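You operate a simulated robot arm through the tools that you are given. There is no shell and no other tool. Be economical: measure what you need, move in short steps, check, and stop when the job is done.

You are at the controls of a simulated two-armed robot. One attempt, no reset.

JOB
Warm the funnel and draw about 150 ml of melt water into the beaker on the grey slider.
Fine: slide it under the tap and out again, leave no puddle, warm switch off at the end. Where these are worked on the way, their far stop is far enough and under half their travel is too little: grey slider, warm switch.

It is judged by the outcome, as a careful person would: the job done as asked, and still so three seconds after it is handed in. It fails if anything else is knocked over, pushed out of place, dropped, spilled or broken.

ROBOT AND FRAMES
Two 7-joint arms with two-finger parallel grippers on one trunk, on a base that drives. Base frame: it is fixed to the floor where the robot stands at the start and does not move with it; the origin is under the middle of the robot, x ahead of it, y to its left, z up; the surface under the hand at the start is at about z = 0.863. Readings come in m, rad, newtons and seconds.
The left shoulder is at the start at [0.08, 0.131, 0.947], the right one opposite. With the tool pointing down near the work surface each hand reaches from about 0.38 to 0.86 m from the robot's upright axis, wherever it stands, measured 20 degrees to its own side. Places, roughly: blank button [0.6, -0.1, 0.9]; cell switch [0.4, -0.1, 0.9]; dim dial [0.6, 0.3, 0.9]; grey slider [0.4, 0.2, 0.9]; light switch [0.4, 0.4, 0.9]; orange button [0.6, 1.1, 1]; peak button [0.7, -0.4, 1]; probe dial [0.6, -0.5, 0.9]; read button [0.5, -0.1, 0.9]; seat of the grey slider [0.5, 0.2, 0.9]; tap lever [0.6, 0.2, 1]; warm switch [0.6, 0.1, 0.9]; white console [0.8, -1.4, 0.9]. Payload 1.57 kg a hand.
Tool frame (each hand has its own): the origin (TCP) lies between the finger pads and is the grasp point; the fingertips stand 0.03 m ahead of it; z points along the fingers, y is the line along which they close. The gripper opens to 0.11 m. The fingers are 0.024 m wide and 0.012 m thick; the gripper's body (0.048 by 0.112 m) begins 0.078 m behind the TCP.
Orientation is that of the tool frame in the base frame, as [roll, pitch, yaw] about the fixed x, y, z axes, in that order (R = Rz(yaw) Ry(pitch) Rx(roll)). With the fingers straight down and closing along the base's y, the tool's x points along the base's -x, its y along +y and its z along -z.

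CONTROLS
- The arms move only by the tool jog_arm. It takes "left_targets", "right_targets" or both (then of equal length, played together; a hand with none holds still); each is text: rows parted by semicolons, each of 7 numbers parted by spaces: the shift along the tool's x, y, z in units of 250 mm (1.0 is 250 mm), then the turn, a rotation vector about the tool's x, y, z in units of 60 degrees (1.0 is 60 degrees), then the opening, from 0 (shut) to 1 (fully open). In form: dx dy dz ax ay az grip; .... A call has 1 to 10 rows; each row is the pose to reach, as a shift and turn from the pose commanded when the call began, along the tool's axes at that moment. A call with a number of a shift or a turn outside -1 to 1 is refused whole. A row lasts 0.2 s, in which the tool goes at most 0.05 m and 0.15 rad; a call with a longer step from one row to the next is refused whole, and so is a gripper value outside its range. A pose out of reach is approached as far as the arm can. The call stops where the force on the tool passes 90 N (or 10 N more than at its start, if that is more) or the arm is blocked; 0.2 s more then pass. Each finger travels about 0.108 m/s and halts on what it meets, pressing with about 22 N; the grip force reading is that of the motor and also rises with nothing between the fingers. The clock runs only during rows and for 0.2 s after the last one: add rows that repeat a pose to give the fingers time. It gives the time, the measured TCP pose, the force on the tool (base axes), the opening and the grip force at its end, in the units of the frame above (readings bear some noise), with the torque about the TCP (base axes, N m) and any sound that the robot's microphone picked up.
- Cameras (640 x 400 px; columns grow to the right, rows downward): "scene" is now at [-0.0509, 0.0035, 1.4217]; the picture's right is [0.06, -1.00, 0.00], its down [-0.56, -0.03, -0.83] and it looks along [0.83, 0.05, -0.56] (base axes); focal length 276 px, centre (320, 200). "left" rides on the left gripper at [0.07, -0.016, -0.141] in its tool frame; the picture's right is [0.23, 0.97, 0.00], its down [-0.85, 0.20, -0.48] and it looks along [-0.47, 0.11, 0.88] (tool axes); focal length 222 px, centre (320, 200). "right" rides on the right gripper at [0.07, 0.016, -0.141] in its tool frame; the picture's right is [-0.23, 0.97, 0.00], its down [-0.86, -0.20, -0.48] and it looks along [-0.47, -0.11, 0.88] (tool axes); focal length 222 px, centre (320, 200). There is no depth. A picture from a camera that has moved, and an enlarged one, comes with that camera's place and axes in the base frame and with its lens.
- capture(camera): a new picture of that camera. No time passes.
- roll_base(legs): drives the robot by 1 to 6 legs, each [ahead, left, turn to the left] in m, m and rad, along the robot's own axes; the way and the turn of a leg run together, so that a leg with both is an arc; at most 1.5 m and 3.142 rad a leg. The arms and the cameras ride along, it lands a little off, and it stops where it bumps. It gives what a move gives.
- pan_tilt(pan, tilt): turns the head with the scene camera to pan (to the left, within 1.902 rad either way) and tilt (down, from -0.506 to 1.204), counted from straight ahead of the robot. It gives what a move gives.
- inspect(camera, box): a new picture of the part [left, top, right, bottom] of that camera's present view, enlarged. No time passes.
- hand_in(): hands the job in; it is judged then, once.

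Work in short steps. Places have to be worked out from the pictures, the camera data and where the tool is seen: move nearer, look again, correct. Check each grasp and each placing, and mend what went wrong. You have 120 turns and 88 pictures in all, those below and enlarged ones among them. Open the grippers and draw the arms clear of the work before you hand the job in, unless the task says otherwise; then end with one line.

The tools are called as name(argument=value, ...) on one line, values as JSON. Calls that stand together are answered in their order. jog_arm: Moves the arms, as the interface text tells. Its arguments: {"type":"object","properties":{"left_targets":{"type":"string"},"right_targets":{"type":"string"}},"required":[]} The other tools are called the same way: roll_base (legs) drives the base; pan_tilt (pan, tilt) turns the head that bears the scene camera; capture (camera) takes a picture; inspect (camera, box) takes an enlarged picture of a part of a camera's view; hand_in () hands the job in.

At the start:

```text
t: 0.0
left_eef_pos: [0.4876, 0.4046, 1.2594]
left_tcp_rot: [3.141, -0.001, 3.139]
left_contact_force: [0.2, -0.4, 0.1]
left_ft_torque: [0.02, -0.02, -0.02]
left_gripper_width: 0.1101
left_grip_force: 0.1
right_eef_pos: [0.5055, -0.0748, 1.2149]
right_tcp_rot: [-3.141, -0.001, 3.14]
right_contact_force: [-0.5, 0.0, 0.6]
right_ft_torque: [-0.06, 0.02, -0.02]
right_gripper_width: 0.1099
right_grip_force: 0.0
robot x, y, heading: [0.0039, -0.0006, -0.005]
head pan, tilt: [0.058, 0.597]
```

scene: 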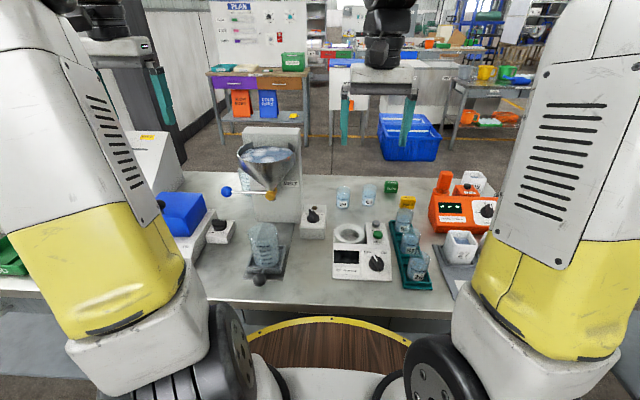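
right: 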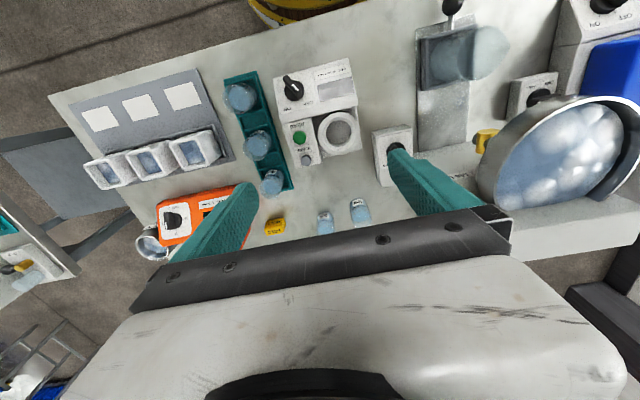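
left: 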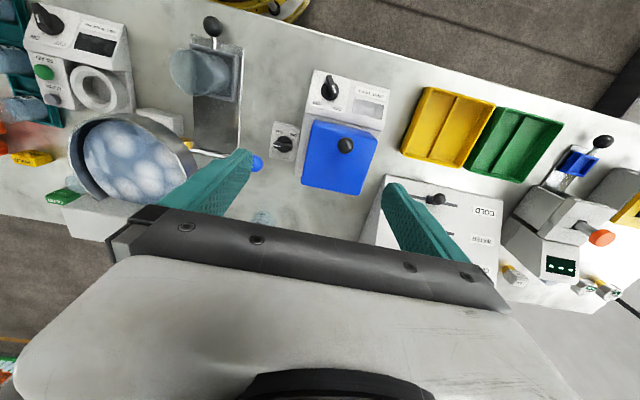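

The scene shows the funnel with ice, the tap lever (blue knob), the beaker on the grey slider and the warm switch to the right. I enlarge that area.

inspect(camera="scene", box=[190, 120, 350, 300])

inspect(camera="left", box=[20, 0, 320, 240])

inspect(camera="right", box=[360, 0, 640, 240])

```text
2.22 times, centred on (270, 210) of scene
camera zoom: at [-0.0509, 0.0035, 1.4217], right [0.06, -1.0, 0.0], down [-0.56, -0.03, -0.83], along [0.83, 0.05, -0.56], focal length 613 px, centre (431, 178)
```

zoom: 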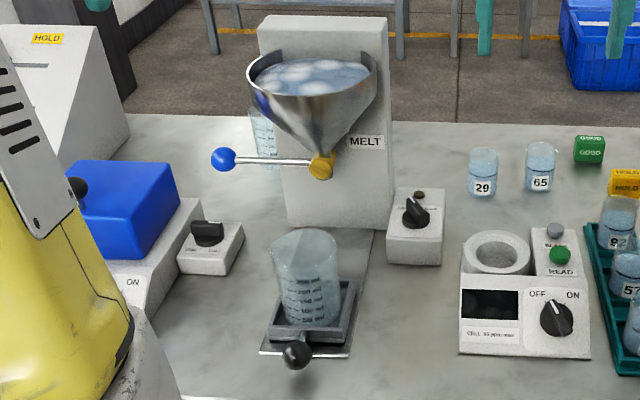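

```text
1.67 times, centred on (170, 120) of left
camera zoom: at [0.4192, 0.3878, 1.4008], right [-0.23, 0.97, 0.0], down [0.85, 0.2, 0.48], along [0.47, 0.11, -0.88], focal length 370 px, centre (570, 333)
```

zoom: 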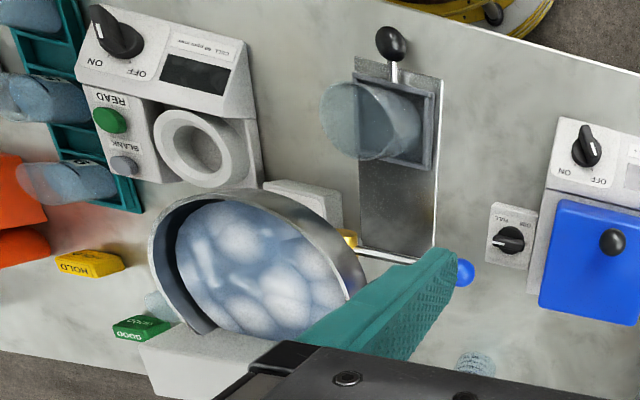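

```text
1.67 times, centred on (500, 120) of right
camera zoom: at [0.4355, -0.0586, 1.3576], right [0.23, 0.97, 0.0], down [0.86, -0.2, 0.48], along [0.47, -0.11, -0.88], focal length 370 px, centre (20, 333)
```

zoom: 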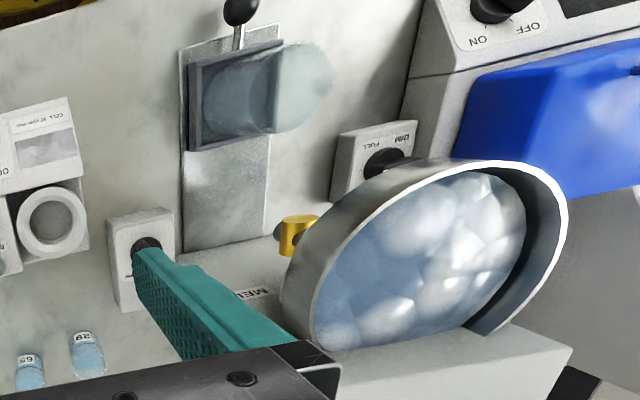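

The warm switch sits near [0.62, 0.07, 0.91], valve near [0.6, 0.18, 0.99], slider knob near [0.38, 0.17, 0.9]. I lower the right hand somewhat, well clear of everything, to see the switch and valve closer.

jog_arm(right_targets="0 0.1 0.13 0 0 0 1; 0 0.2 0.26 0 0 0 1; 0 0.3 0.4 0 0 0 1; 0.02 0.4 0.52 0 0 0 0.5; 0.02 0.4 0.52 0 0 0 0.2")

capture(camera="right")

```text
t: 1.2
left_eef_pos: [0.4886, 0.4034, 1.2594]
left_tcp_rot: [-3.141, -0.001, -3.142]
left_contact_force: [1.3, -0.4, 0.3]
left_ft_torque: [0.0, -0.03, -0.01]
left_gripper_width: 0.11
left_grip_force: 0.1
right_eef_pos: [0.501, 0.0253, 1.0863]
right_tcp_rot: [3.141, -0.001, -3.141]
right_contact_force: [0.4, -0.1, -0.6]
right_ft_torque: [-0.02, -0.01, 0.01]
right_gripper_width: 0.022
right_grip_force: 0.1
robot x, y, heading: [0.0027, -0.0012, 0.001]
head pan, tilt: [0.058, 0.597]
```

```text
81 pictures are left
camera right: at [0.4304, 0.0418, 1.2283], right [0.23, 0.97, 0.0], down [0.86, -0.2, 0.48], along [0.47, -0.11, -0.88], focal length 222 px, centre (320, 200)
```

right: 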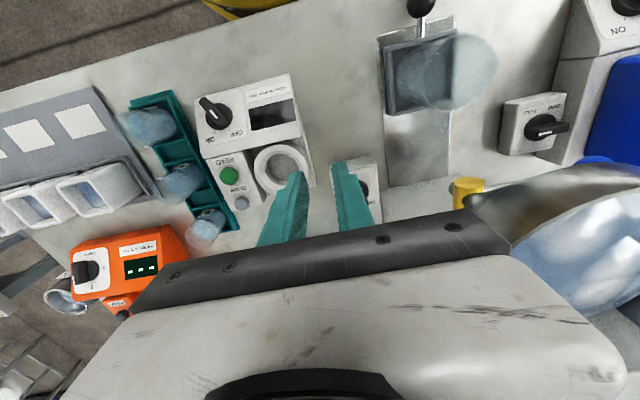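

The right fingers hide the switch from the wrist camera; I zoom the scene camera on the switch and on the valve.

inspect(camera="scene", box=[295, 195, 335, 245])

inspect(camera="scene", box=[215, 160, 305, 290])

```text
8.00 times, centred on (315, 220) of scene
camera zoom: at [-0.0509, 0.0035, 1.4217], right [0.06, -1.0, 0.0], down [-0.56, -0.03, -0.83], along [0.83, 0.05, -0.56], focal length 2206 px, centre (360, 40)
```

zoom: 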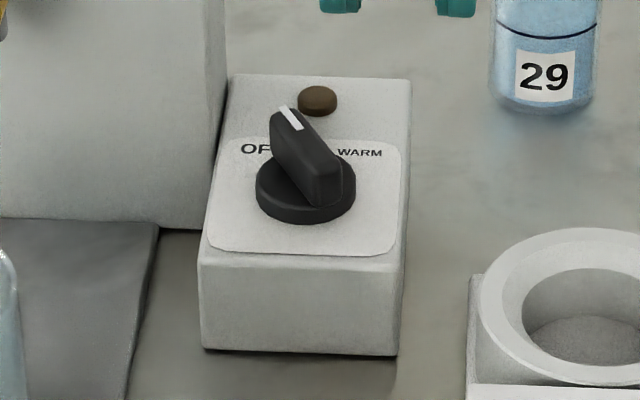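

```text
3.08 times, centred on (260, 225) of scene
camera zoom: at [-0.0509, 0.0035, 1.4217], right [0.06, -1.0, 0.0], down [-0.56, -0.03, -0.83], along [0.83, 0.05, -0.56], focal length 848 px, centre (505, 123)
```

zoom: 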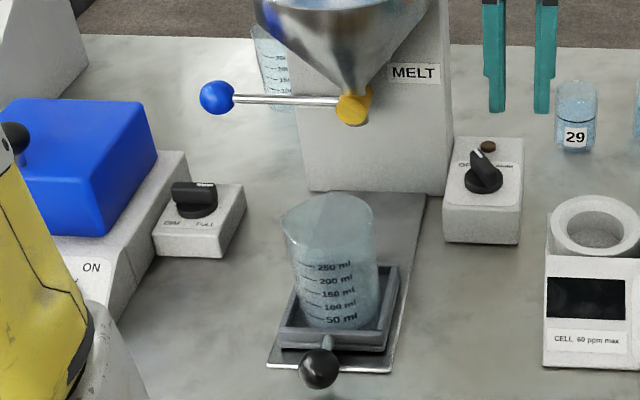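

The switch is a rotary knob pointing to OFF (far-left), center about [0.602, 0.062], ridge top ≈0.935; it must turn clockwise to WARM. I plan to push the ridge's near end to the left with closed fingertips, the hand rolled 20° away from the funnel rim. First approach above and to the right of it.

jog_arm(right_targets="-0.1 -0.03 0.1 -0.111 0 0 0; -0.2 -0.06 0.2 -0.222 0 0 0; -0.326 -0.081 0.34 -0.333 0 0 0; -0.326 -0.081 0.34 -0.333 0 0 0")

inspect(camera="scene", box=[275, 170, 355, 260])

capture(camera="right")

```text
t: 2.2
left_eef_pos: [0.4879, 0.4042, 1.2587]
left_tcp_rot: [3.141, -0.001, 3.141]
left_contact_force: [0.0, -0.2, 0.1]
left_ft_torque: [0.01, 0.01, 0.01]
left_gripper_width: 0.11
left_grip_force: 0.0
right_eef_pos: [0.5866, 0.0052, 0.9994]
right_tcp_rot: [2.791, -0.001, 3.141]
right_contact_force: [0.4, -0.2, -0.3]
right_ft_torque: [0.0, 0.01, -0.02]
right_gripper_width: 0.0
right_grip_force: 20.9
robot x, y, heading: [0.0014, -0.0003, 0.007]
head pan, tilt: [0.058, 0.597]
```

```text
4.44 times, centred on (315, 215) of scene
camera zoom: at [-0.0509, 0.0035, 1.4217], right [0.06, -1.0, 0.0], down [-0.56, -0.03, -0.83], along [0.83, 0.05, -0.56], focal length 1225 px, centre (342, 133)
```

zoom: 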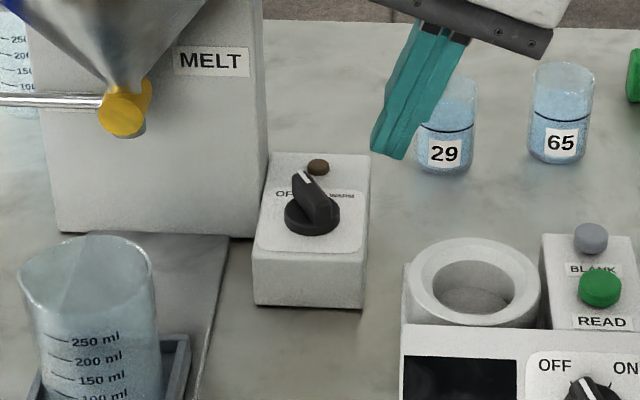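

```text
77 pictures are left
camera right: at [0.5168, -0.0284, 1.1394], right [0.23, 0.91, 0.33], down [0.85, -0.35, 0.38], along [0.47, 0.2, -0.86], focal length 222 px, centre (320, 200)
```

right: 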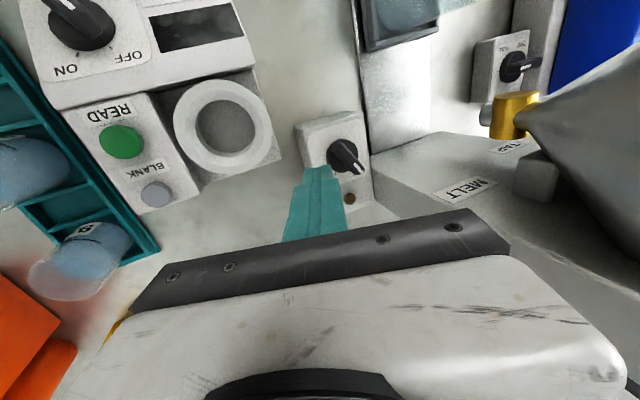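

The wrist camera confirms the knob: center ≈[0.597, 0.062], near end ≈[0.578, 0.046]. I descend beside its near end.

jog_arm(right_targets="0.024 -0.037 0.1 0 0 0 0; 0.024 -0.074 0.203 0 0 0 0; 0.024 -0.074 0.203 0 0 0 0")

capture(camera="right")

inspect(camera="scene", box=[285, 190, 345, 250])

```text
t: 3.0
left_eef_pos: [0.4875, 0.4032, 1.2584]
left_tcp_rot: [-3.141, 0.0, -3.142]
left_contact_force: [1.0, 0.3, -0.2]
left_ft_torque: [0.0, 0.02, -0.04]
left_gripper_width: 0.1101
left_grip_force: 0.0
right_eef_pos: [0.5796, 0.0037, 0.946]
right_tcp_rot: [2.794, 0.0, -3.14]
right_contact_force: [-0.7, -0.3, 1.1]
right_ft_torque: [0.01, 0.03, -0.02]
right_gripper_width: 0.0
right_grip_force: 21.1
robot x, y, heading: [-0.0005, -0.0002, 0.004]
head pan, tilt: [0.058, 0.597]
```

```text
76 pictures are left
camera right: at [0.5083, -0.0292, 1.086], right [0.23, 0.92, 0.33], down [0.86, -0.35, 0.38], along [0.47, 0.2, -0.86], focal length 222 px, centre (320, 200)
```

right: 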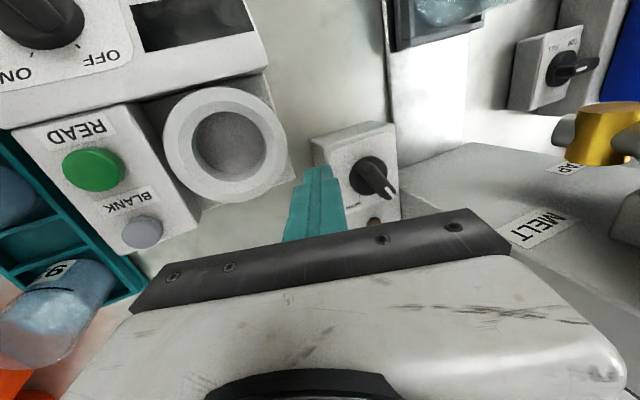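

```text
6.67 times, centred on (315, 220) of scene
camera zoom: at [-0.0509, 0.0035, 1.4217], right [0.06, -1.0, 0.0], down [-0.56, -0.03, -0.83], along [0.83, 0.05, -0.56], focal length 1838 px, centre (353, 67)
```

zoom: 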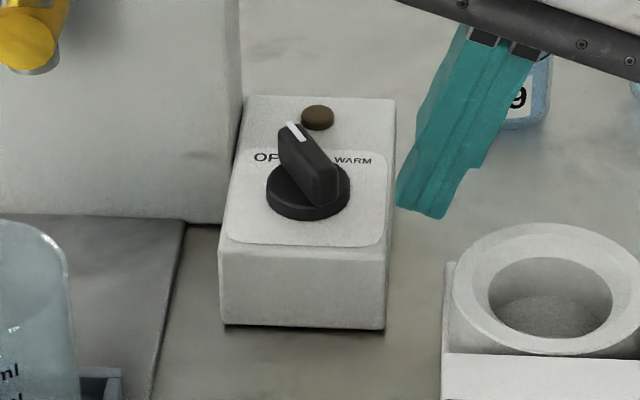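

The tip is at the right height to the right of the near end. I push 35 mm to the left in small steps.

jog_arm(right_targets="0 0.038 0.0137 0 0 0 0; 0 0.075 0.0274 0 0 0 0; 0 0.103 0.0376 0 0 0 0; 0 0.132 0.048 0 0 0 0")

inspect(camera="scene", box=[285, 190, 345, 250])

```text
t: 4.0
left_eef_pos: [0.4884, 0.4028, 1.2576]
left_tcp_rot: [3.141, 0.0, -3.14]
left_contact_force: [0.4, 0.2, -0.9]
left_ft_torque: [-0.04, -0.01, -0.03]
left_gripper_width: 0.1098
left_grip_force: 0.1
right_eef_pos: [0.5785, 0.0394, 0.9468]
right_tcp_rot: [2.791, 0.003, -3.141]
right_contact_force: [0.5, 0.6, 0.6]
right_ft_torque: [-0.03, -0.01, 0.04]
right_gripper_width: 0.0
right_grip_force: 21.7
robot x, y, heading: [-0.0043, -0.0018, -0.001]
head pan, tilt: [0.058, 0.597]
```

```text
6.67 times, centred on (315, 220) of scene
camera zoom: at [-0.0508, 0.0036, 1.4217], right [0.06, -1.0, 0.0], down [-0.56, -0.03, -0.83], along [0.83, 0.05, -0.56], focal length 1838 px, centre (353, 67)
```

zoom: 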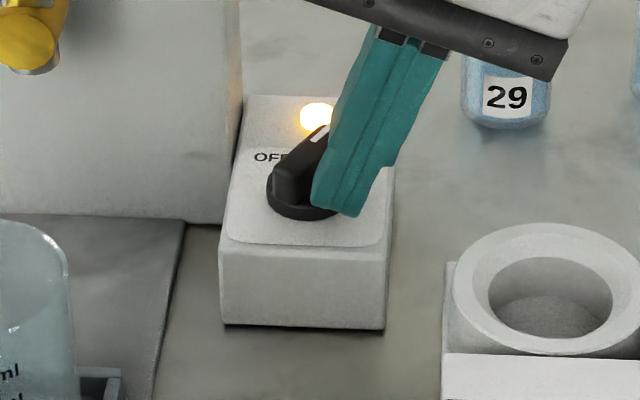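

The lamp is lit and the knob has gone past the middle. I push further toward its stop.

jog_arm(right_targets="0 0.019 0.007 0 0 0 0; 0 0.038 0.0137 0 0 0 0; 0 0.056 0.0205 0 0 0 0")

inspect(camera="scene", box=[285, 190, 345, 250])

```text
t: 4.8
left_eef_pos: [0.4863, 0.3995, 1.2606]
left_tcp_rot: [3.139, 0.002, 3.139]
left_contact_force: [-0.4, 0.2, -0.3]
left_ft_torque: [-0.03, 0.0, 0.0]
left_gripper_width: 0.11
left_grip_force: 0.1
right_eef_pos: [0.5785, 0.0418, 0.9466]
right_tcp_rot: [2.8, 0.001, 3.129]
right_contact_force: [-20.1, -69.5, 36.0]
right_ft_torque: [-1.08, 0.09, -0.42]
right_gripper_width: 0.0
right_grip_force: 21.3
robot x, y, heading: [-0.0017, -0.0016, -0.001]
head pan, tilt: [0.058, 0.597]
```

```text
6.67 times, centred on (315, 220) of scene
camera zoom: at [-0.0529, 0.0, 1.4217], right [0.05, -1.0, 0.0], down [-0.56, -0.03, -0.83], along [0.83, 0.05, -0.56], focal length 1838 px, centre (353, 67)
```

zoom: 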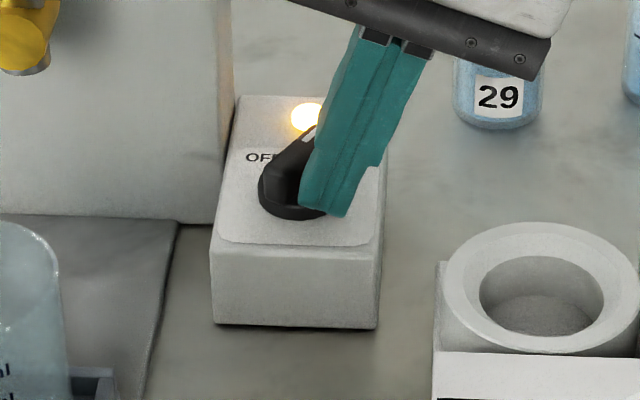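

The knob is hard at its WARM stop, lamp on. I back the right hand off to the right and raise it.

jog_arm(right_targets="0 -0.1 -0.036 0 0 0 0; 0 -0.199 -0.0725 0 0 0 0; 0 -0.13 -0.25 0 0 0 0; 0.15 -0.1 -0.4 0 0 0 0; 0.3 -0.1 -0.5 0 0 0 0")

capture(camera="scene")

capture(camera="left")

```text
refused: row 4 steps farther than a row can; nothing moved
```

```text
72 pictures are left
camera scene: at [-0.0529, 0.0, 1.4217], right [0.05, -1.0, 0.0], down [-0.56, -0.03, -0.83], along [0.83, 0.05, -0.56], focal length 276 px, centre (320, 200)
```

scene: 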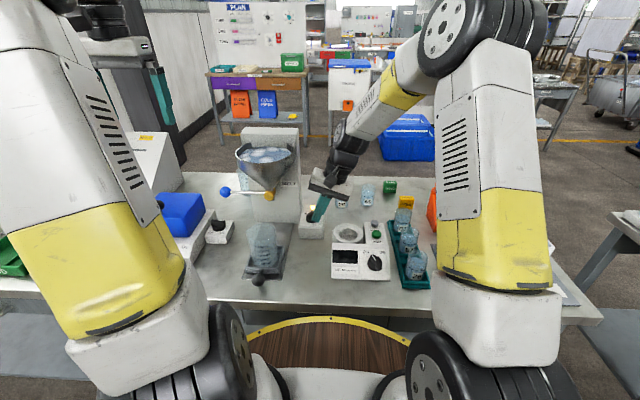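

```text
71 pictures are left
camera left: at [0.4181, 0.3833, 1.4022], right [-0.22, 0.97, 0.0], down [0.85, 0.2, 0.48], along [0.47, 0.11, -0.88], focal length 222 px, centre (320, 200)
```

left: 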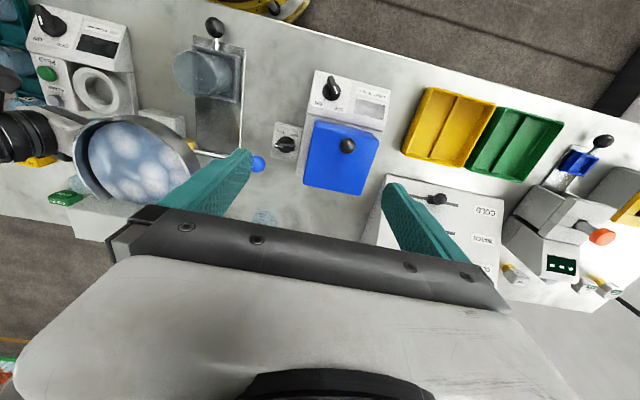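

Refused for step length; I retry with smaller steps.

jog_arm(right_targets="0 -0.1 -0.036 0 0 0 0; 0 -0.199 -0.0725 0 0 0 0; 0 -0.13 -0.25 0 0 0 0; 0.07 -0.1 -0.4 0 0 0 0; 0.2 -0.1 -0.5 0 0 0 0")

inspect(camera="scene", box=[210, 130, 340, 290])

```text
t: 6.0
left_eef_pos: [0.4882, 0.4044, 1.2579]
left_tcp_rot: [3.14, 0.0, 3.141]
left_contact_force: [0.4, -0.1, 0.0]
left_ft_torque: [-0.01, 0.04, -0.01]
left_gripper_width: 0.11
left_grip_force: 0.1
right_eef_pos: [0.5259, -0.0146, 1.0531]
right_tcp_rot: [2.793, -0.001, 3.141]
right_contact_force: [0.3, 0.1, 0.0]
right_ft_torque: [0.01, 0.04, 0.03]
right_gripper_width: 0.0
right_grip_force: 21.4
robot x, y, heading: [0.0011, -0.0018, 0.002]
head pan, tilt: [0.058, 0.597]
```

```text
2.50 times, centred on (275, 210) of scene
camera zoom: at [-0.0504, 0.0035, 1.4217], right [0.06, -1.0, 0.0], down [-0.56, -0.03, -0.83], along [0.83, 0.05, -0.56], focal length 689 px, centre (432, 175)
```

zoom: 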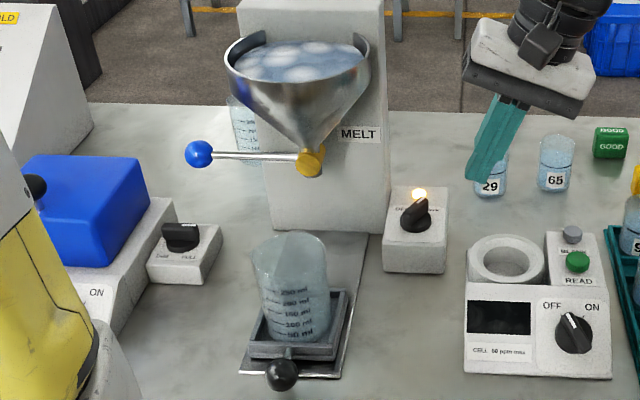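

WARM is on. For the slider the hand must lean toward the robot (to pass below/in front of the funnel rim), so I back the base up 0.15 m for comfortable reach.

roll_base(legs=[[-0.15, 0, 0]])

capture(camera="scene")

```text
t: 7.4
left_eef_pos: [0.3379, 0.4045, 1.2586]
left_tcp_rot: [-3.14, 0.0, -3.139]
left_contact_force: [-1.1, 0.0, -1.0]
left_ft_torque: [0.01, 0.03, 0.01]
left_gripper_width: 0.1099
left_grip_force: 0.0
right_eef_pos: [0.3769, -0.0122, 1.0511]
right_tcp_rot: [2.794, 0.0, -3.139]
right_contact_force: [0.0, 0.0, 1.1]
right_ft_torque: [0.0, 0.01, 0.0]
right_gripper_width: 0.0
right_grip_force: 21.8
robot x, y, heading: [-0.1505, -0.0008, -0.001]
head pan, tilt: [0.058, 0.597]
```

```text
69 pictures are left
camera scene: at [-0.2005, 0.0033, 1.4217], right [0.06, -1.0, 0.0], down [-0.56, -0.03, -0.83], along [0.83, 0.05, -0.56], focal length 276 px, centre (320, 200)
```

scene: 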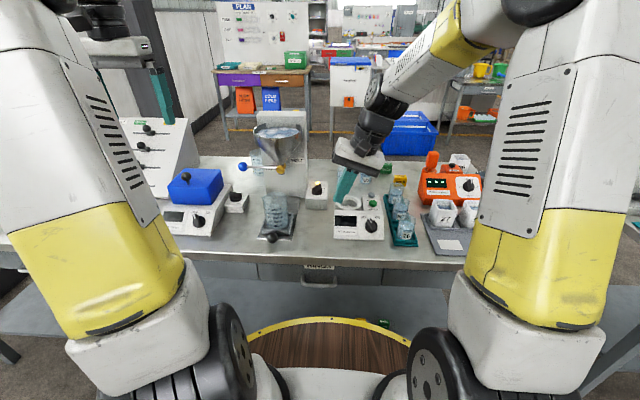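

I take enlarged views from here to triangulate knob, valve and lever against the earlier viewpoint.

inspect(camera="scene", box=[230, 120, 330, 250])

```text
3.08 times, centred on (280, 185) of scene
camera zoom: at [-0.2005, 0.0033, 1.4217], right [0.06, -1.0, 0.0], down [-0.56, -0.03, -0.83], along [0.83, 0.05, -0.56], focal length 848 px, centre (443, 246)
```

zoom: 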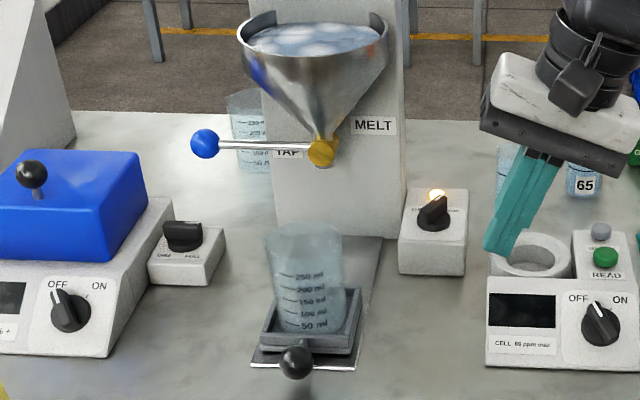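

Triangulated: slider ball [0.377, 0.173, 0.898], valve [0.58, 0.174, 1.008], blue lever knob [0.583, 0.301, 1.013]. I start bringing the left hand toward the ball with a 35° lean and move the right hand clear to the right.

jog_arm(left_targets="0.006 -0.084 0.127 0 -0.117 0 1; 0.012 -0.168 0.254 0 -0.233 0 1; 0.018 -0.25 0.38 0 -0.35 0 0.8; 0.024 -0.334 0.507 0 -0.467 0 0.6; 0.03 -0.418 0.634 0 -0.583 0 0.55", right_targets="0 -0.077 -0.07 0 0 0 0; 0 -0.153 -0.14 0 0 0 0; 0 -0.23 -0.21 0 0 0 0; 0 -0.306 -0.28 0 0 0 0; 0 -0.383 -0.352 0 0 0 0")

capture(camera="left")

```text
t: 8.6
left_eef_pos: [0.3273, 0.3024, 1.1029]
left_tcp_rot: [3.14, 0.613, -3.138]
left_contact_force: [0.0, 0.1, -0.7]
left_ft_torque: [-0.03, 0.0, -0.02]
left_gripper_width: 0.0604
left_grip_force: 0.1
right_eef_pos: [0.3775, -0.1353, 1.1017]
right_tcp_rot: [2.792, 0.0, -3.14]
right_contact_force: [-0.6, 0.2, 0.7]
right_ft_torque: [0.0, -0.02, 0.03]
right_gripper_width: 0.0
right_grip_force: 21.3
robot x, y, heading: [-0.15, -0.0039, 0.007]
head pan, tilt: [0.058, 0.597]
```

```text
67 pictures are left
camera left: at [0.1907, 0.2857, 1.1798], right [-0.19, 0.97, -0.13], down [0.42, 0.2, 0.88], along [0.89, 0.11, -0.45], focal length 222 px, centre (320, 200)
```

left: 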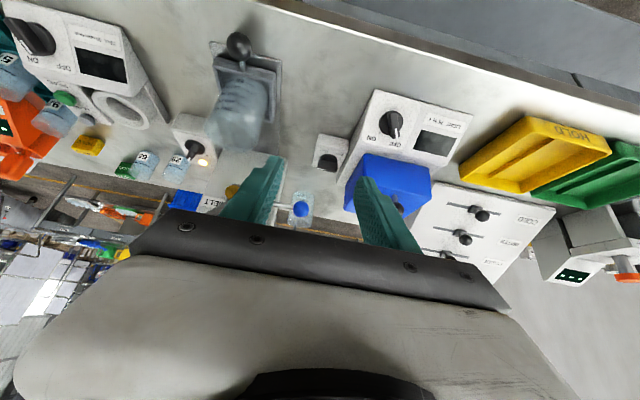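

The left camera places the ball at about [0.375, 0.176], consistent. I go to a pre-grasp point 0.1 m behind it along the finger direction.

jog_arm(left_targets="0.076 -0.13 0.088 0 0 0 0.55; 0.153 -0.257 0.176 0 0 0 0.55; 0.23 -0.385 0.264 0 0 0 0.55; 0.306 -0.514 0.352 0 0 0 0.55")

capture(camera="left")

inspect(camera="scene", box=[230, 140, 330, 260])

```text
t: 9.8
left_eef_pos: [0.3507, 0.1384, 1.0551]
left_tcp_rot: [3.113, 0.749, 3.036]
left_contact_force: [-0.5, 0.6, 0.3]
left_ft_torque: [0.02, 0.01, 0.02]
left_gripper_width: 0.0605
left_grip_force: 0.1
left hand out of reach, approached as far as the arm can: row 3, 4
right_eef_pos: [0.3771, -0.136, 1.1027]
right_tcp_rot: [2.792, 0.0, -3.14]
right_contact_force: [-0.1, -0.2, 0.2]
right_ft_torque: [-0.02, -0.04, 0.02]
right_gripper_width: 0.0001
right_grip_force: 21.0
robot x, y, heading: [-0.1524, 0.0005, -0.004]
head pan, tilt: [0.058, 0.597]
stopped in row 4 (left hand): the arm was blocked; the commanded pose is now the measured one
```

```text
66 pictures are left
camera left: at [0.2025, 0.1346, 1.1101], right [-0.08, 0.99, -0.14], down [0.31, 0.15, 0.94], along [0.95, 0.03, -0.32], focal length 222 px, centre (320, 200)
```

left: 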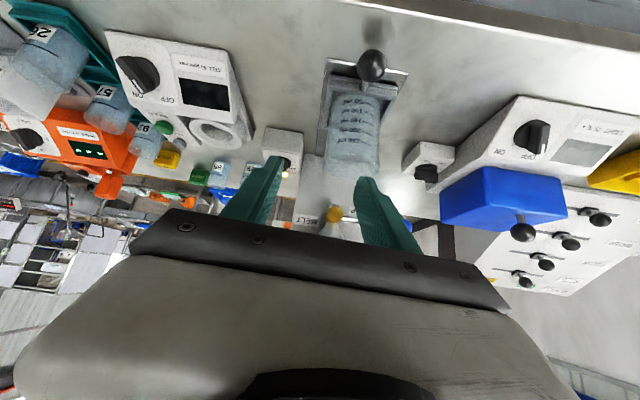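

```text
3.33 times, centred on (280, 200) of scene
camera zoom: at [-0.2011, 0.0032, 1.4217], right [0.06, -1.0, 0.0], down [-0.56, -0.03, -0.83], along [0.83, 0.05, -0.56], focal length 919 px, centre (453, 200)
```

zoom: 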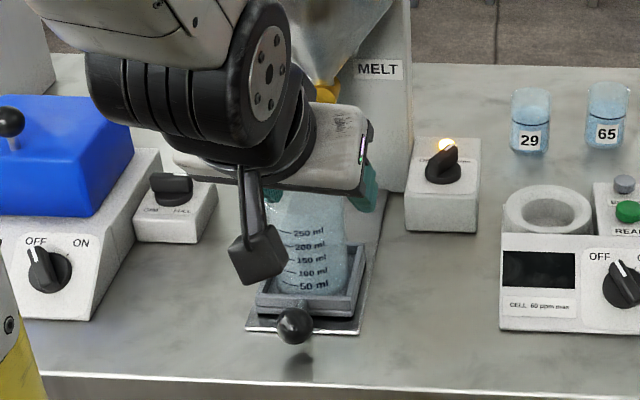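

The arm is cramped there (out of reach so near the trunk). Nothing touched; I back the base another 0.17 m for room.

roll_base(legs=[[-0.17, 0, 0]])

```text
t: 11.2
left_eef_pos: [0.1794, 0.1394, 1.0537]
left_tcp_rot: [3.115, 0.751, 3.039]
left_contact_force: [0.7, -0.2, 0.3]
left_ft_torque: [0.0, 0.01, 0.01]
left_gripper_width: 0.0604
left_grip_force: 0.1
right_eef_pos: [0.2071, -0.1347, 1.1021]
right_tcp_rot: [2.792, 0.0, -3.137]
right_contact_force: [0.4, -0.4, -0.3]
right_ft_torque: [-0.01, 0.01, -0.01]
right_gripper_width: 0.0
right_grip_force: 21.4
robot x, y, heading: [-0.3199, -0.0034, 0.006]
head pan, tilt: [0.058, 0.597]
```

Now I straighten the left hand and go to the pre-grasp point [0.315, 0.174, 0.987] again.

jog_arm(left_targets="-0.05 0.045 0.14 -0.01 0.034 -0.019 0.55; -0.1 0.09 0.28 -0.018 0.067 -0.038 0.55; -0.15 0.135 0.42 -0.027 0.1 -0.057 0.55; -0.201 0.18 0.559 -0.036 0.134 -0.076 0.55; -0.201 0.18 0.559 -0.036 0.134 -0.076 0.55")

capture(camera="left")

capture(camera="scene")

```text
t: 12.4
left_eef_pos: [0.3134, 0.1723, 0.9835]
left_tcp_rot: [3.141, 0.612, -3.14]
left_contact_force: [0.6, -0.2, 0.6]
left_ft_torque: [0.04, 0.02, 0.01]
left_gripper_width: 0.0606
left_grip_force: 0.0
right_eef_pos: [0.2073, -0.135, 1.1025]
right_tcp_rot: [2.791, 0.0, -3.137]
right_contact_force: [0.0, 0.1, -0.4]
right_ft_torque: [-0.06, 0.02, -0.04]
right_gripper_width: 0.0
right_grip_force: 21.1
robot x, y, heading: [-0.3222, 0.0021, 0.005]
head pan, tilt: [0.058, 0.597]
```

```text
64 pictures are left
camera left: at [0.1768, 0.1571, 1.061], right [-0.19, 0.97, -0.13], down [0.43, 0.2, 0.88], along [0.88, 0.11, -0.45], focal length 222 px, centre (320, 200)
```

left: 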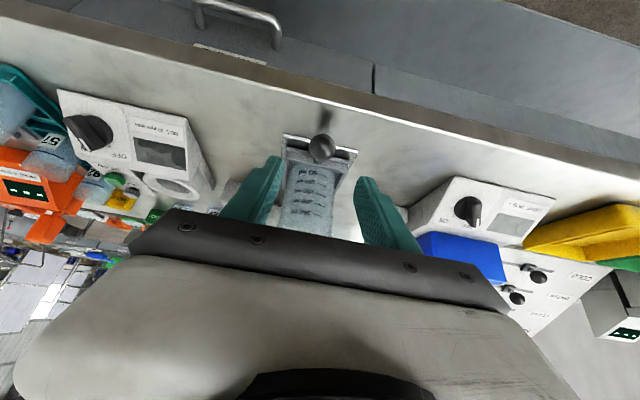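

```text
63 pictures are left
camera scene: at [-0.3713, 0.0024, 1.4217], right [0.06, -1.0, 0.0], down [-0.56, -0.04, -0.83], along [0.83, 0.05, -0.56], focal length 276 px, centre (320, 200)
```

scene: 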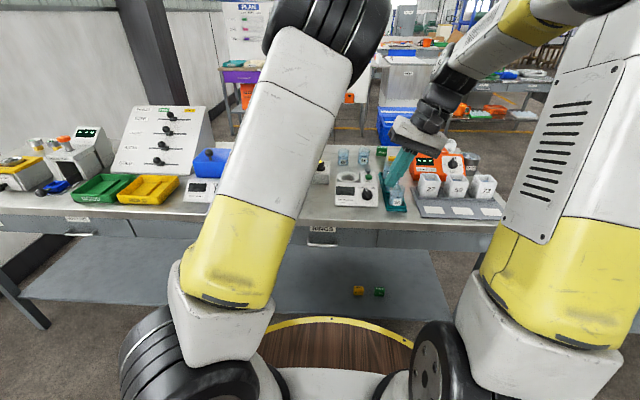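

The ball is lined up at about [0.373, 0.174]. I advance along the fingers so the ball sits between the pads.

jog_arm(left_targets="-0.003 0.003 0.13 0 0 0 0.55; -0.006 0.005 0.26 0 0 0 0.55; -0.009 0.007 0.395 0 0 0 0.55; -0.009 0.007 0.395 0 0 0 0.55")

capture(camera="left")

```text
t: 13.4
left_eef_pos: [0.3645, 0.1747, 0.917]
left_tcp_rot: [-3.138, 0.614, -3.141]
left_contact_force: [0.4, -0.1, -0.1]
left_ft_torque: [0.0, 0.0, -0.01]
left_gripper_width: 0.0607
left_grip_force: 0.1
left hand out of reach, approached as far as the arm can: row 3, 4
right_eef_pos: [0.2066, -0.1356, 1.1027]
right_tcp_rot: [2.793, 0.0, -3.135]
right_contact_force: [-0.6, 0.1, 0.5]
right_ft_torque: [-0.01, 0.0, -0.02]
right_gripper_width: 0.0
right_grip_force: 21.5
robot x, y, heading: [-0.322, -0.0035, 0.001]
head pan, tilt: [0.058, 0.597]
```

```text
62 pictures are left
camera left: at [0.2277, 0.1586, 0.9936], right [-0.19, 0.97, -0.13], down [0.42, 0.2, 0.88], along [0.89, 0.11, -0.45], focal length 222 px, centre (320, 200)
```

left: 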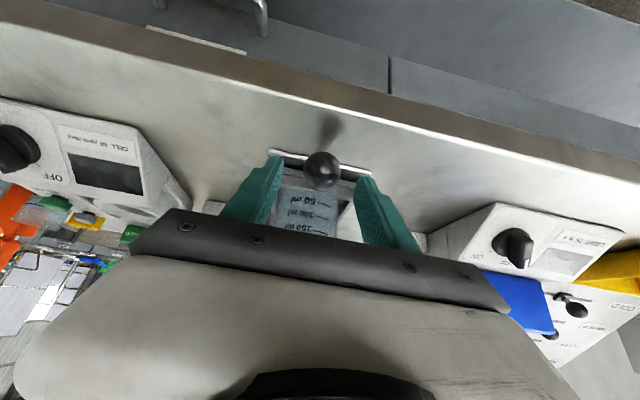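

It stopped 21 mm short of the ball's centre (wrist limit with this lean). I reduce the lean to 25° and go the remaining bit.

jog_arm(left_targets="-0.002 -0.003 0.01 0 0.08 0 0.55; -0.004 -0.004 0.03 0 0.167 0 0.55; -0.004 -0.004 0.047 0 0.167 0 0.55")

capture(camera="left")

```text
t: 14.2
left_eef_pos: [0.3625, 0.1571, 0.914]
left_tcp_rot: [3.14, 0.43, -3.14]
left_contact_force: [0.1, 2.0, 1.8]
left_ft_torque: [0.1, 0.02, 0.12]
left_gripper_width: 0.0629
left_grip_force: 1.7
left hand out of reach, approached as far as the arm can: row 1, 2, 3
right_eef_pos: [0.2077, -0.1349, 1.1032]
right_tcp_rot: [2.792, 0.0, -3.136]
right_contact_force: [0.9, 0.6, -0.1]
right_ft_torque: [0.01, -0.01, 0.0]
right_gripper_width: 0.0
right_grip_force: 21.5
robot x, y, heading: [-0.3211, -0.0011, 0.001]
head pan, tilt: [0.058, 0.597]
```

```text
61 pictures are left
camera left: at [0.2416, 0.14, 1.0136], right [-0.21, 0.97, -0.09], down [0.58, 0.2, 0.79], along [0.79, 0.11, -0.6], focal length 222 px, centre (320, 200)
```

left: 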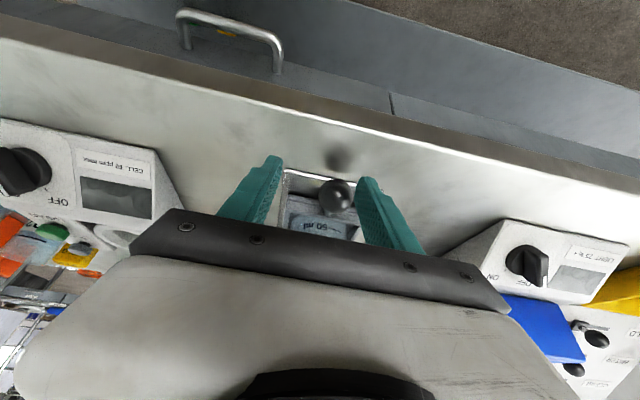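

The arm is at a joint limit here and the hand drifted 17 mm in y, just touching the ball. I withdraw along the fingers, then shift the base 0.12 m to the right so the ball is at the recommended angle for the left arm.

jog_arm(left_targets="0 0 -0.15 0 0 0 0.6; 0 0 -0.3 0 0 0 0.6; 0 0 -0.45 0 0 0 0.6")

roll_base(legs=[[0, -0.12, 0]])

capture(camera="left")

capture(camera="scene")

```text
t: 15.0
left_eef_pos: [0.3187, 0.1522, 1.0128]
left_tcp_rot: [3.141, 0.434, -3.14]
left_contact_force: [0.1, -0.4, -0.4]
left_ft_torque: [-0.02, 0.0, -0.01]
left_gripper_width: 0.0659
left_grip_force: 0.1
right_eef_pos: [0.2079, -0.1348, 1.1028]
right_tcp_rot: [2.793, -0.001, -3.135]
right_contact_force: [0.2, 0.6, 0.1]
right_ft_torque: [0.01, 0.0, 0.02]
right_gripper_width: 0.0001
right_grip_force: 20.9
robot x, y, heading: [-0.3214, -0.0025, 0.008]
head pan, tilt: [0.058, 0.597]
```

```text
t: 16.3
left_eef_pos: [0.3185, 0.0369, 1.0132]
left_tcp_rot: [-3.141, 0.437, -3.136]
left_contact_force: [1.0, -0.5, -0.6]
left_ft_torque: [-0.05, -0.01, 0.01]
left_gripper_width: 0.0658
left_grip_force: 0.1
right_eef_pos: [0.209, -0.2509, 1.1035]
right_tcp_rot: [2.793, 0.0, -3.135]
right_contact_force: [-0.4, 0.1, -0.4]
right_ft_torque: [0.0, 0.0, -0.01]
right_gripper_width: 0.0
right_grip_force: 21.0
robot x, y, heading: [-0.3196, -0.1195, 0.006]
head pan, tilt: [0.058, 0.597]
```

```text
60 pictures are left
camera left: at [0.1969, 0.02, 1.1129], right [-0.21, 0.97, -0.1], down [0.57, 0.2, 0.79], along [0.79, 0.11, -0.6], focal length 222 px, centre (320, 200)
```

left: 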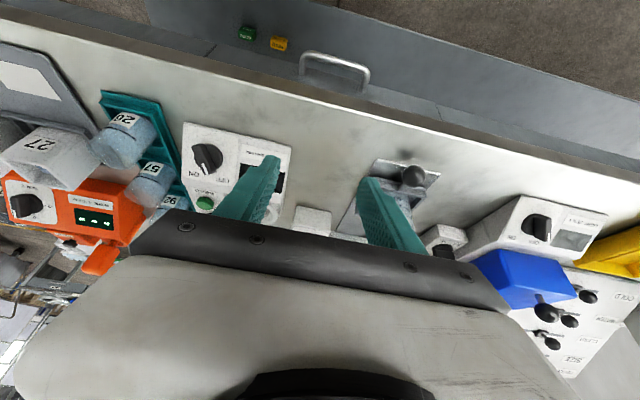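

```text
59 pictures are left
camera scene: at [-0.3704, -0.1158, 1.4217], right [0.07, -1.0, 0.0], down [-0.56, -0.04, -0.83], along [0.83, 0.05, -0.56], focal length 276 px, centre (320, 200)
```

scene: 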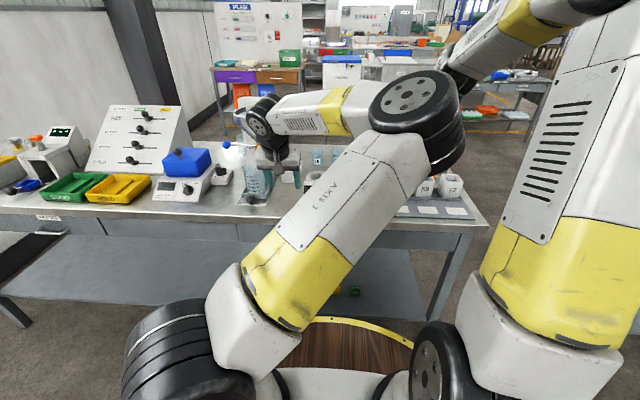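

Now shift the left hand in y to line up with the ball again, staying back from it.

jog_arm(left_targets="0.003 0.18 0.025 0 0 0 0.55; 0.006 0.36 0.05 0 0 0 0.55; 0.009 0.548 0.075 0 0 0 0.55; 0.009 0.548 0.075 0 0 0 0.55")

capture(camera="left")

inspect(camera="scene", box=[200, 120, 340, 230])

```text
t: 17.3
left_eef_pos: [0.3207, 0.0931, 1.0044]
left_tcp_rot: [3.141, 0.437, -3.136]
left_contact_force: [0.4, -0.4, -0.1]
left_ft_torque: [0.01, 0.0, 0.01]
left_gripper_width: 0.0606
left_grip_force: 0.2
left hand out of reach, approached as far as the arm can: row 2, 3, 4
right_eef_pos: [0.2085, -0.2512, 1.1026]
right_tcp_rot: [2.793, 0.001, -3.135]
right_contact_force: [-0.7, -0.4, -0.3]
right_ft_torque: [0.02, -0.05, 0.02]
right_gripper_width: 0.0002
right_grip_force: 21.1
robot x, y, heading: [-0.3177, -0.1174, 0.006]
head pan, tilt: [0.058, 0.597]
```

```text
58 pictures are left
camera left: at [0.1995, 0.0762, 1.1037], right [-0.21, 0.97, -0.1], down [0.57, 0.2, 0.79], along [0.79, 0.11, -0.6], focal length 222 px, centre (320, 200)
```

left: 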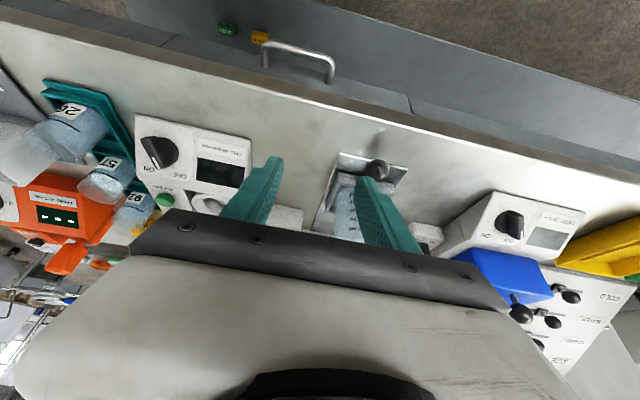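

```text
3.64 times, centred on (270, 175) of scene
camera zoom: at [-0.3704, -0.1159, 1.4217], right [0.07, -1.0, 0.0], down [-0.56, -0.04, -0.83], along [0.83, 0.05, -0.56], focal length 1002 px, centre (502, 291)
```

zoom: 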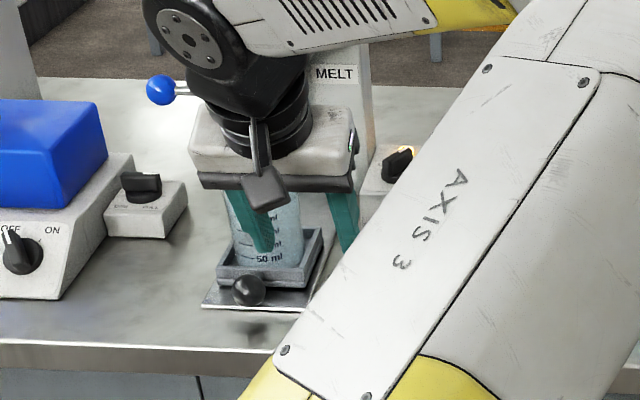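

The left arm has folded into an awkward posture (elbow to the right). I raise and straighten the hand back toward its starting pose to recover a good posture.

jog_arm(left_targets="0.009 0 -0.17 0 0.104 0 0.55; 0.019 0 -0.34 0 0.208 0 0.55; 0.028 0 -0.51 0 0.312 0 0.55; 0.038 0 -0.679 0 0.415 0 0.55; 0.038 0.15 -0.679 0 0.415 0 0.55; 0.038 0.3 -0.679 0 0.415 0 0.55; 0.038 0.45 -0.679 0 0.415 0 0.55; 0.038 0.6 -0.679 0 0.415 0 0.55; 0.038 0.75 -0.7 0 0.415 0 0.55")

capture(camera="scene")

```text
t: 19.3
left_eef_pos: [0.2085, 0.1555, 1.205]
left_tcp_rot: [-3.138, -0.004, -3.138]
left_contact_force: [0.0, 0.1, 1.0]
left_ft_torque: [0.04, -0.04, 0.01]
left_gripper_width: 0.0608
left_grip_force: 0.2
left hand out of reach, approached as far as the arm can: row 5, 6, 7, 8, 9
right_eef_pos: [0.2088, -0.2515, 1.1025]
right_tcp_rot: [2.792, 0.0, -3.136]
right_contact_force: [0.4, 0.0, -0.2]
right_ft_torque: [-0.03, -0.03, 0.0]
right_gripper_width: 0.0001
right_grip_force: 20.7
robot x, y, heading: [-0.3179, -0.1177, 0.007]
head pan, tilt: [0.058, 0.597]
```

```text
56 pictures are left
camera scene: at [-0.3704, -0.1159, 1.4217], right [0.07, -1.0, 0.0], down [-0.56, -0.04, -0.83], along [0.83, 0.05, -0.56], focal length 276 px, centre (320, 200)
```

scene: 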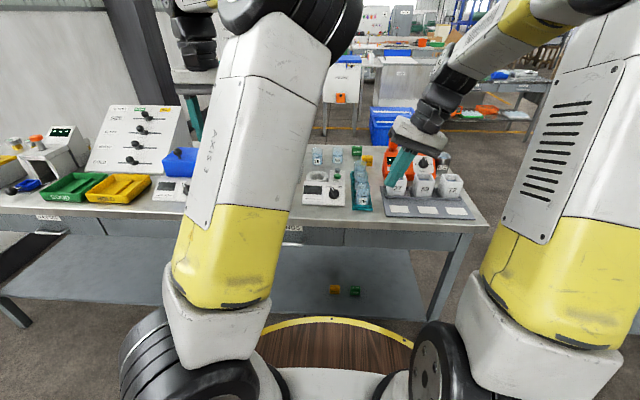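

Posture is recovering. I try going on up and left in smaller steps.

jog_arm(left_targets="0 0 -0.12 0 0 0 0.55; 0 0.05 -0.24 0 0 0 0.55; 0 0.15 -0.3 0 0 0 0.55; 0 0.25 -0.3 0 0 0 0.55; 0 0.35 -0.3 0 0 0 0.55; 0 0.45 -0.3 0 0 0 0.55")

capture(camera="scene")

```text
t: 20.7
left_eef_pos: [0.1984, 0.1505, 1.2551]
left_tcp_rot: [3.14, 0.002, -3.138]
left_contact_force: [-0.2, -0.3, 0.2]
left_ft_torque: [0.03, 0.01, -0.01]
left_gripper_width: 0.0606
left_grip_force: 0.0
left hand out of reach, approached as far as the arm can: row 2, 3, 4, 5, 6
right_eef_pos: [0.2077, -0.2511, 1.1028]
right_tcp_rot: [2.793, 0.0, -3.135]
right_contact_force: [1.0, 0.0, 0.0]
right_ft_torque: [-0.01, -0.01, 0.01]
right_gripper_width: 0.0
right_grip_force: 21.7
robot x, y, heading: [-0.3233, -0.1224, 0.006]
head pan, tilt: [0.058, 0.597]
```

```text
55 pictures are left
camera scene: at [-0.3702, -0.1159, 1.4217], right [0.07, -1.0, 0.0], down [-0.56, -0.04, -0.83], along [0.83, 0.05, -0.56], focal length 276 px, centre (320, 200)
```

scene: 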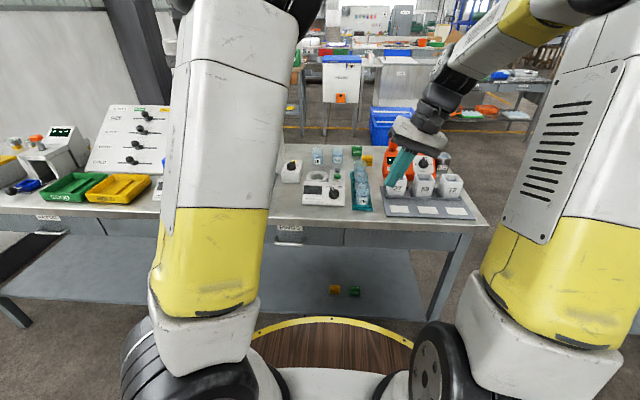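

A wrist joint seems at its limit. I test a turn of the hand about the vertical to see which direction frees it.

jog_arm(left_targets="0 0 0 0 0 0.13 0.55; 0 0 0 0 0 0.26 0.55; 0 0 0 0 0 0.39 0.55")

```text
t: 21.5
left_eef_pos: [0.2039, 0.1538, 1.2504]
left_tcp_rot: [3.14, 0.001, 2.736]
left_contact_force: [-0.4, 0.4, 0.4]
left_ft_torque: [0.01, -0.02, 0.03]
left_gripper_width: 0.0603
left_grip_force: 0.2
right_eef_pos: [0.2092, -0.2512, 1.1027]
right_tcp_rot: [2.794, 0.0, -3.135]
right_contact_force: [-0.3, -0.6, -0.1]
right_ft_torque: [0.0, 0.0, 0.01]
right_gripper_width: 0.0
right_grip_force: 20.8
robot x, y, heading: [-0.3165, -0.1181, 0.008]
head pan, tilt: [0.058, 0.597]
```

That turn is allowed. Now try moving left (+y) with the hand turned.

jog_arm(left_targets="0.053 0.123 0 0 0 0 0.55; 0.106 0.246 0 0 0 0 0.55; 0.158 0.368 0 0 0 0 0.55; 0.21 0.49 0 0 0 0 0.55")

```text
t: 22.5
left_eef_pos: [0.1825, 0.1802, 1.2814]
left_tcp_rot: [3.141, 0.0, 2.737]
left_contact_force: [-0.4, 0.6, -0.2]
left_ft_torque: [0.01, -0.05, 0.0]
left_gripper_width: 0.0604
left_grip_force: 0.2
left hand out of reach, approached as far as the arm can: row 1, 2, 3, 4
right_eef_pos: [0.2084, -0.2527, 1.1025]
right_tcp_rot: [2.793, -0.001, -3.134]
right_contact_force: [-0.4, -0.1, 0.3]
right_ft_torque: [-0.01, 0.0, 0.03]
right_gripper_width: 0.0001
right_grip_force: 20.9
robot x, y, heading: [-0.3186, -0.1214, 0.007]
head pan, tilt: [0.058, 0.597]
```

Still limited. I extend the arm forward (away from the trunk), which should unfold the elbow, and then move left.

jog_arm(left_targets="-0.18 0.08 0 0 0 0 0.55; -0.36 0.16 0 0 0 0 0.55; -0.54 0.24 0 0 0 0 0.55; -0.54 0.24 0 0 0 0 0.55")

capture(camera="scene")

```text
t: 23.5
left_eef_pos: [0.1833, 0.1803, 1.2792]
left_tcp_rot: [3.142, 0.002, 2.739]
left_contact_force: [-0.1, 0.2, 1.4]
left_ft_torque: [0.01, 0.03, 0.01]
left_gripper_width: 0.0604
left_grip_force: 0.1
left hand out of reach, approached as far as the arm can: row 1, 2, 3, 4
right_eef_pos: [0.2087, -0.2514, 1.1039]
right_tcp_rot: [2.793, -0.001, -3.134]
right_contact_force: [0.4, 0.4, -0.9]
right_ft_torque: [-0.01, 0.01, 0.01]
right_gripper_width: 0.0
right_grip_force: 20.6
robot x, y, heading: [-0.3199, -0.1185, 0.009]
head pan, tilt: [0.058, 0.597]
```

```text
54 pictures are left
camera scene: at [-0.3705, -0.1158, 1.4217], right [0.07, -1.0, 0.0], down [-0.56, -0.04, -0.83], along [0.83, 0.05, -0.56], focal length 276 px, centre (320, 200)
```

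scene: 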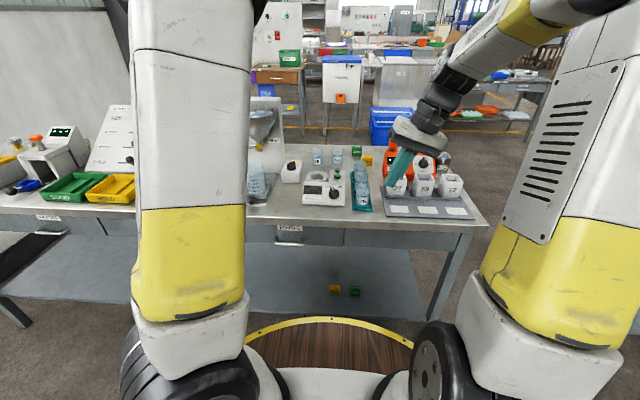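

Still stuck. I probe: turn the hand further about vertical, then move left again.

jog_arm(left_targets="0 0 0 0 0 0.13 0.55; 0 0 0 0 0 0.26 0.55; 0 0 0 0 0 0.39 0.55; 0 0 0 0 0 0.52 0.55; 0 0 0 0 0 0.65 0.55")

jog_arm(left_targets="0 0 0.12 0 0 0 0.55; 0 0 0.24 0 0 0 0.55")

```text
t: 24.7
left_eef_pos: [0.1804, 0.1825, 1.277]
left_tcp_rot: [3.139, 0.0, 2.057]
left_contact_force: [0.4, -0.4, 0.7]
left_ft_torque: [-0.01, 0.02, 0.01]
left_gripper_width: 0.0605
left_grip_force: 0.1
right_eef_pos: [0.2082, -0.2513, 1.1028]
right_tcp_rot: [2.793, 0.0, -3.134]
right_contact_force: [0.3, -0.3, 0.2]
right_ft_torque: [0.04, 0.04, -0.02]
right_gripper_width: 0.0
right_grip_force: 21.2
robot x, y, heading: [-0.3204, -0.1191, 0.006]
head pan, tilt: [0.058, 0.597]
```

```text
t: 25.3
left_eef_pos: [0.1797, 0.1814, 1.2169]
left_tcp_rot: [3.14, 0.003, 2.057]
left_contact_force: [-0.4, 0.1, 0.3]
left_ft_torque: [-0.04, -0.01, -0.02]
left_gripper_width: 0.0608
left_grip_force: 0.0
right_eef_pos: [0.2077, -0.2518, 1.1027]
right_tcp_rot: [2.792, 0.002, -3.135]
right_contact_force: [0.1, 0.2, 0.8]
right_ft_torque: [0.01, 0.01, -0.05]
right_gripper_width: 0.0
right_grip_force: 21.2
robot x, y, heading: [-0.3185, -0.1229, 0.011]
head pan, tilt: [0.058, 0.597]
```

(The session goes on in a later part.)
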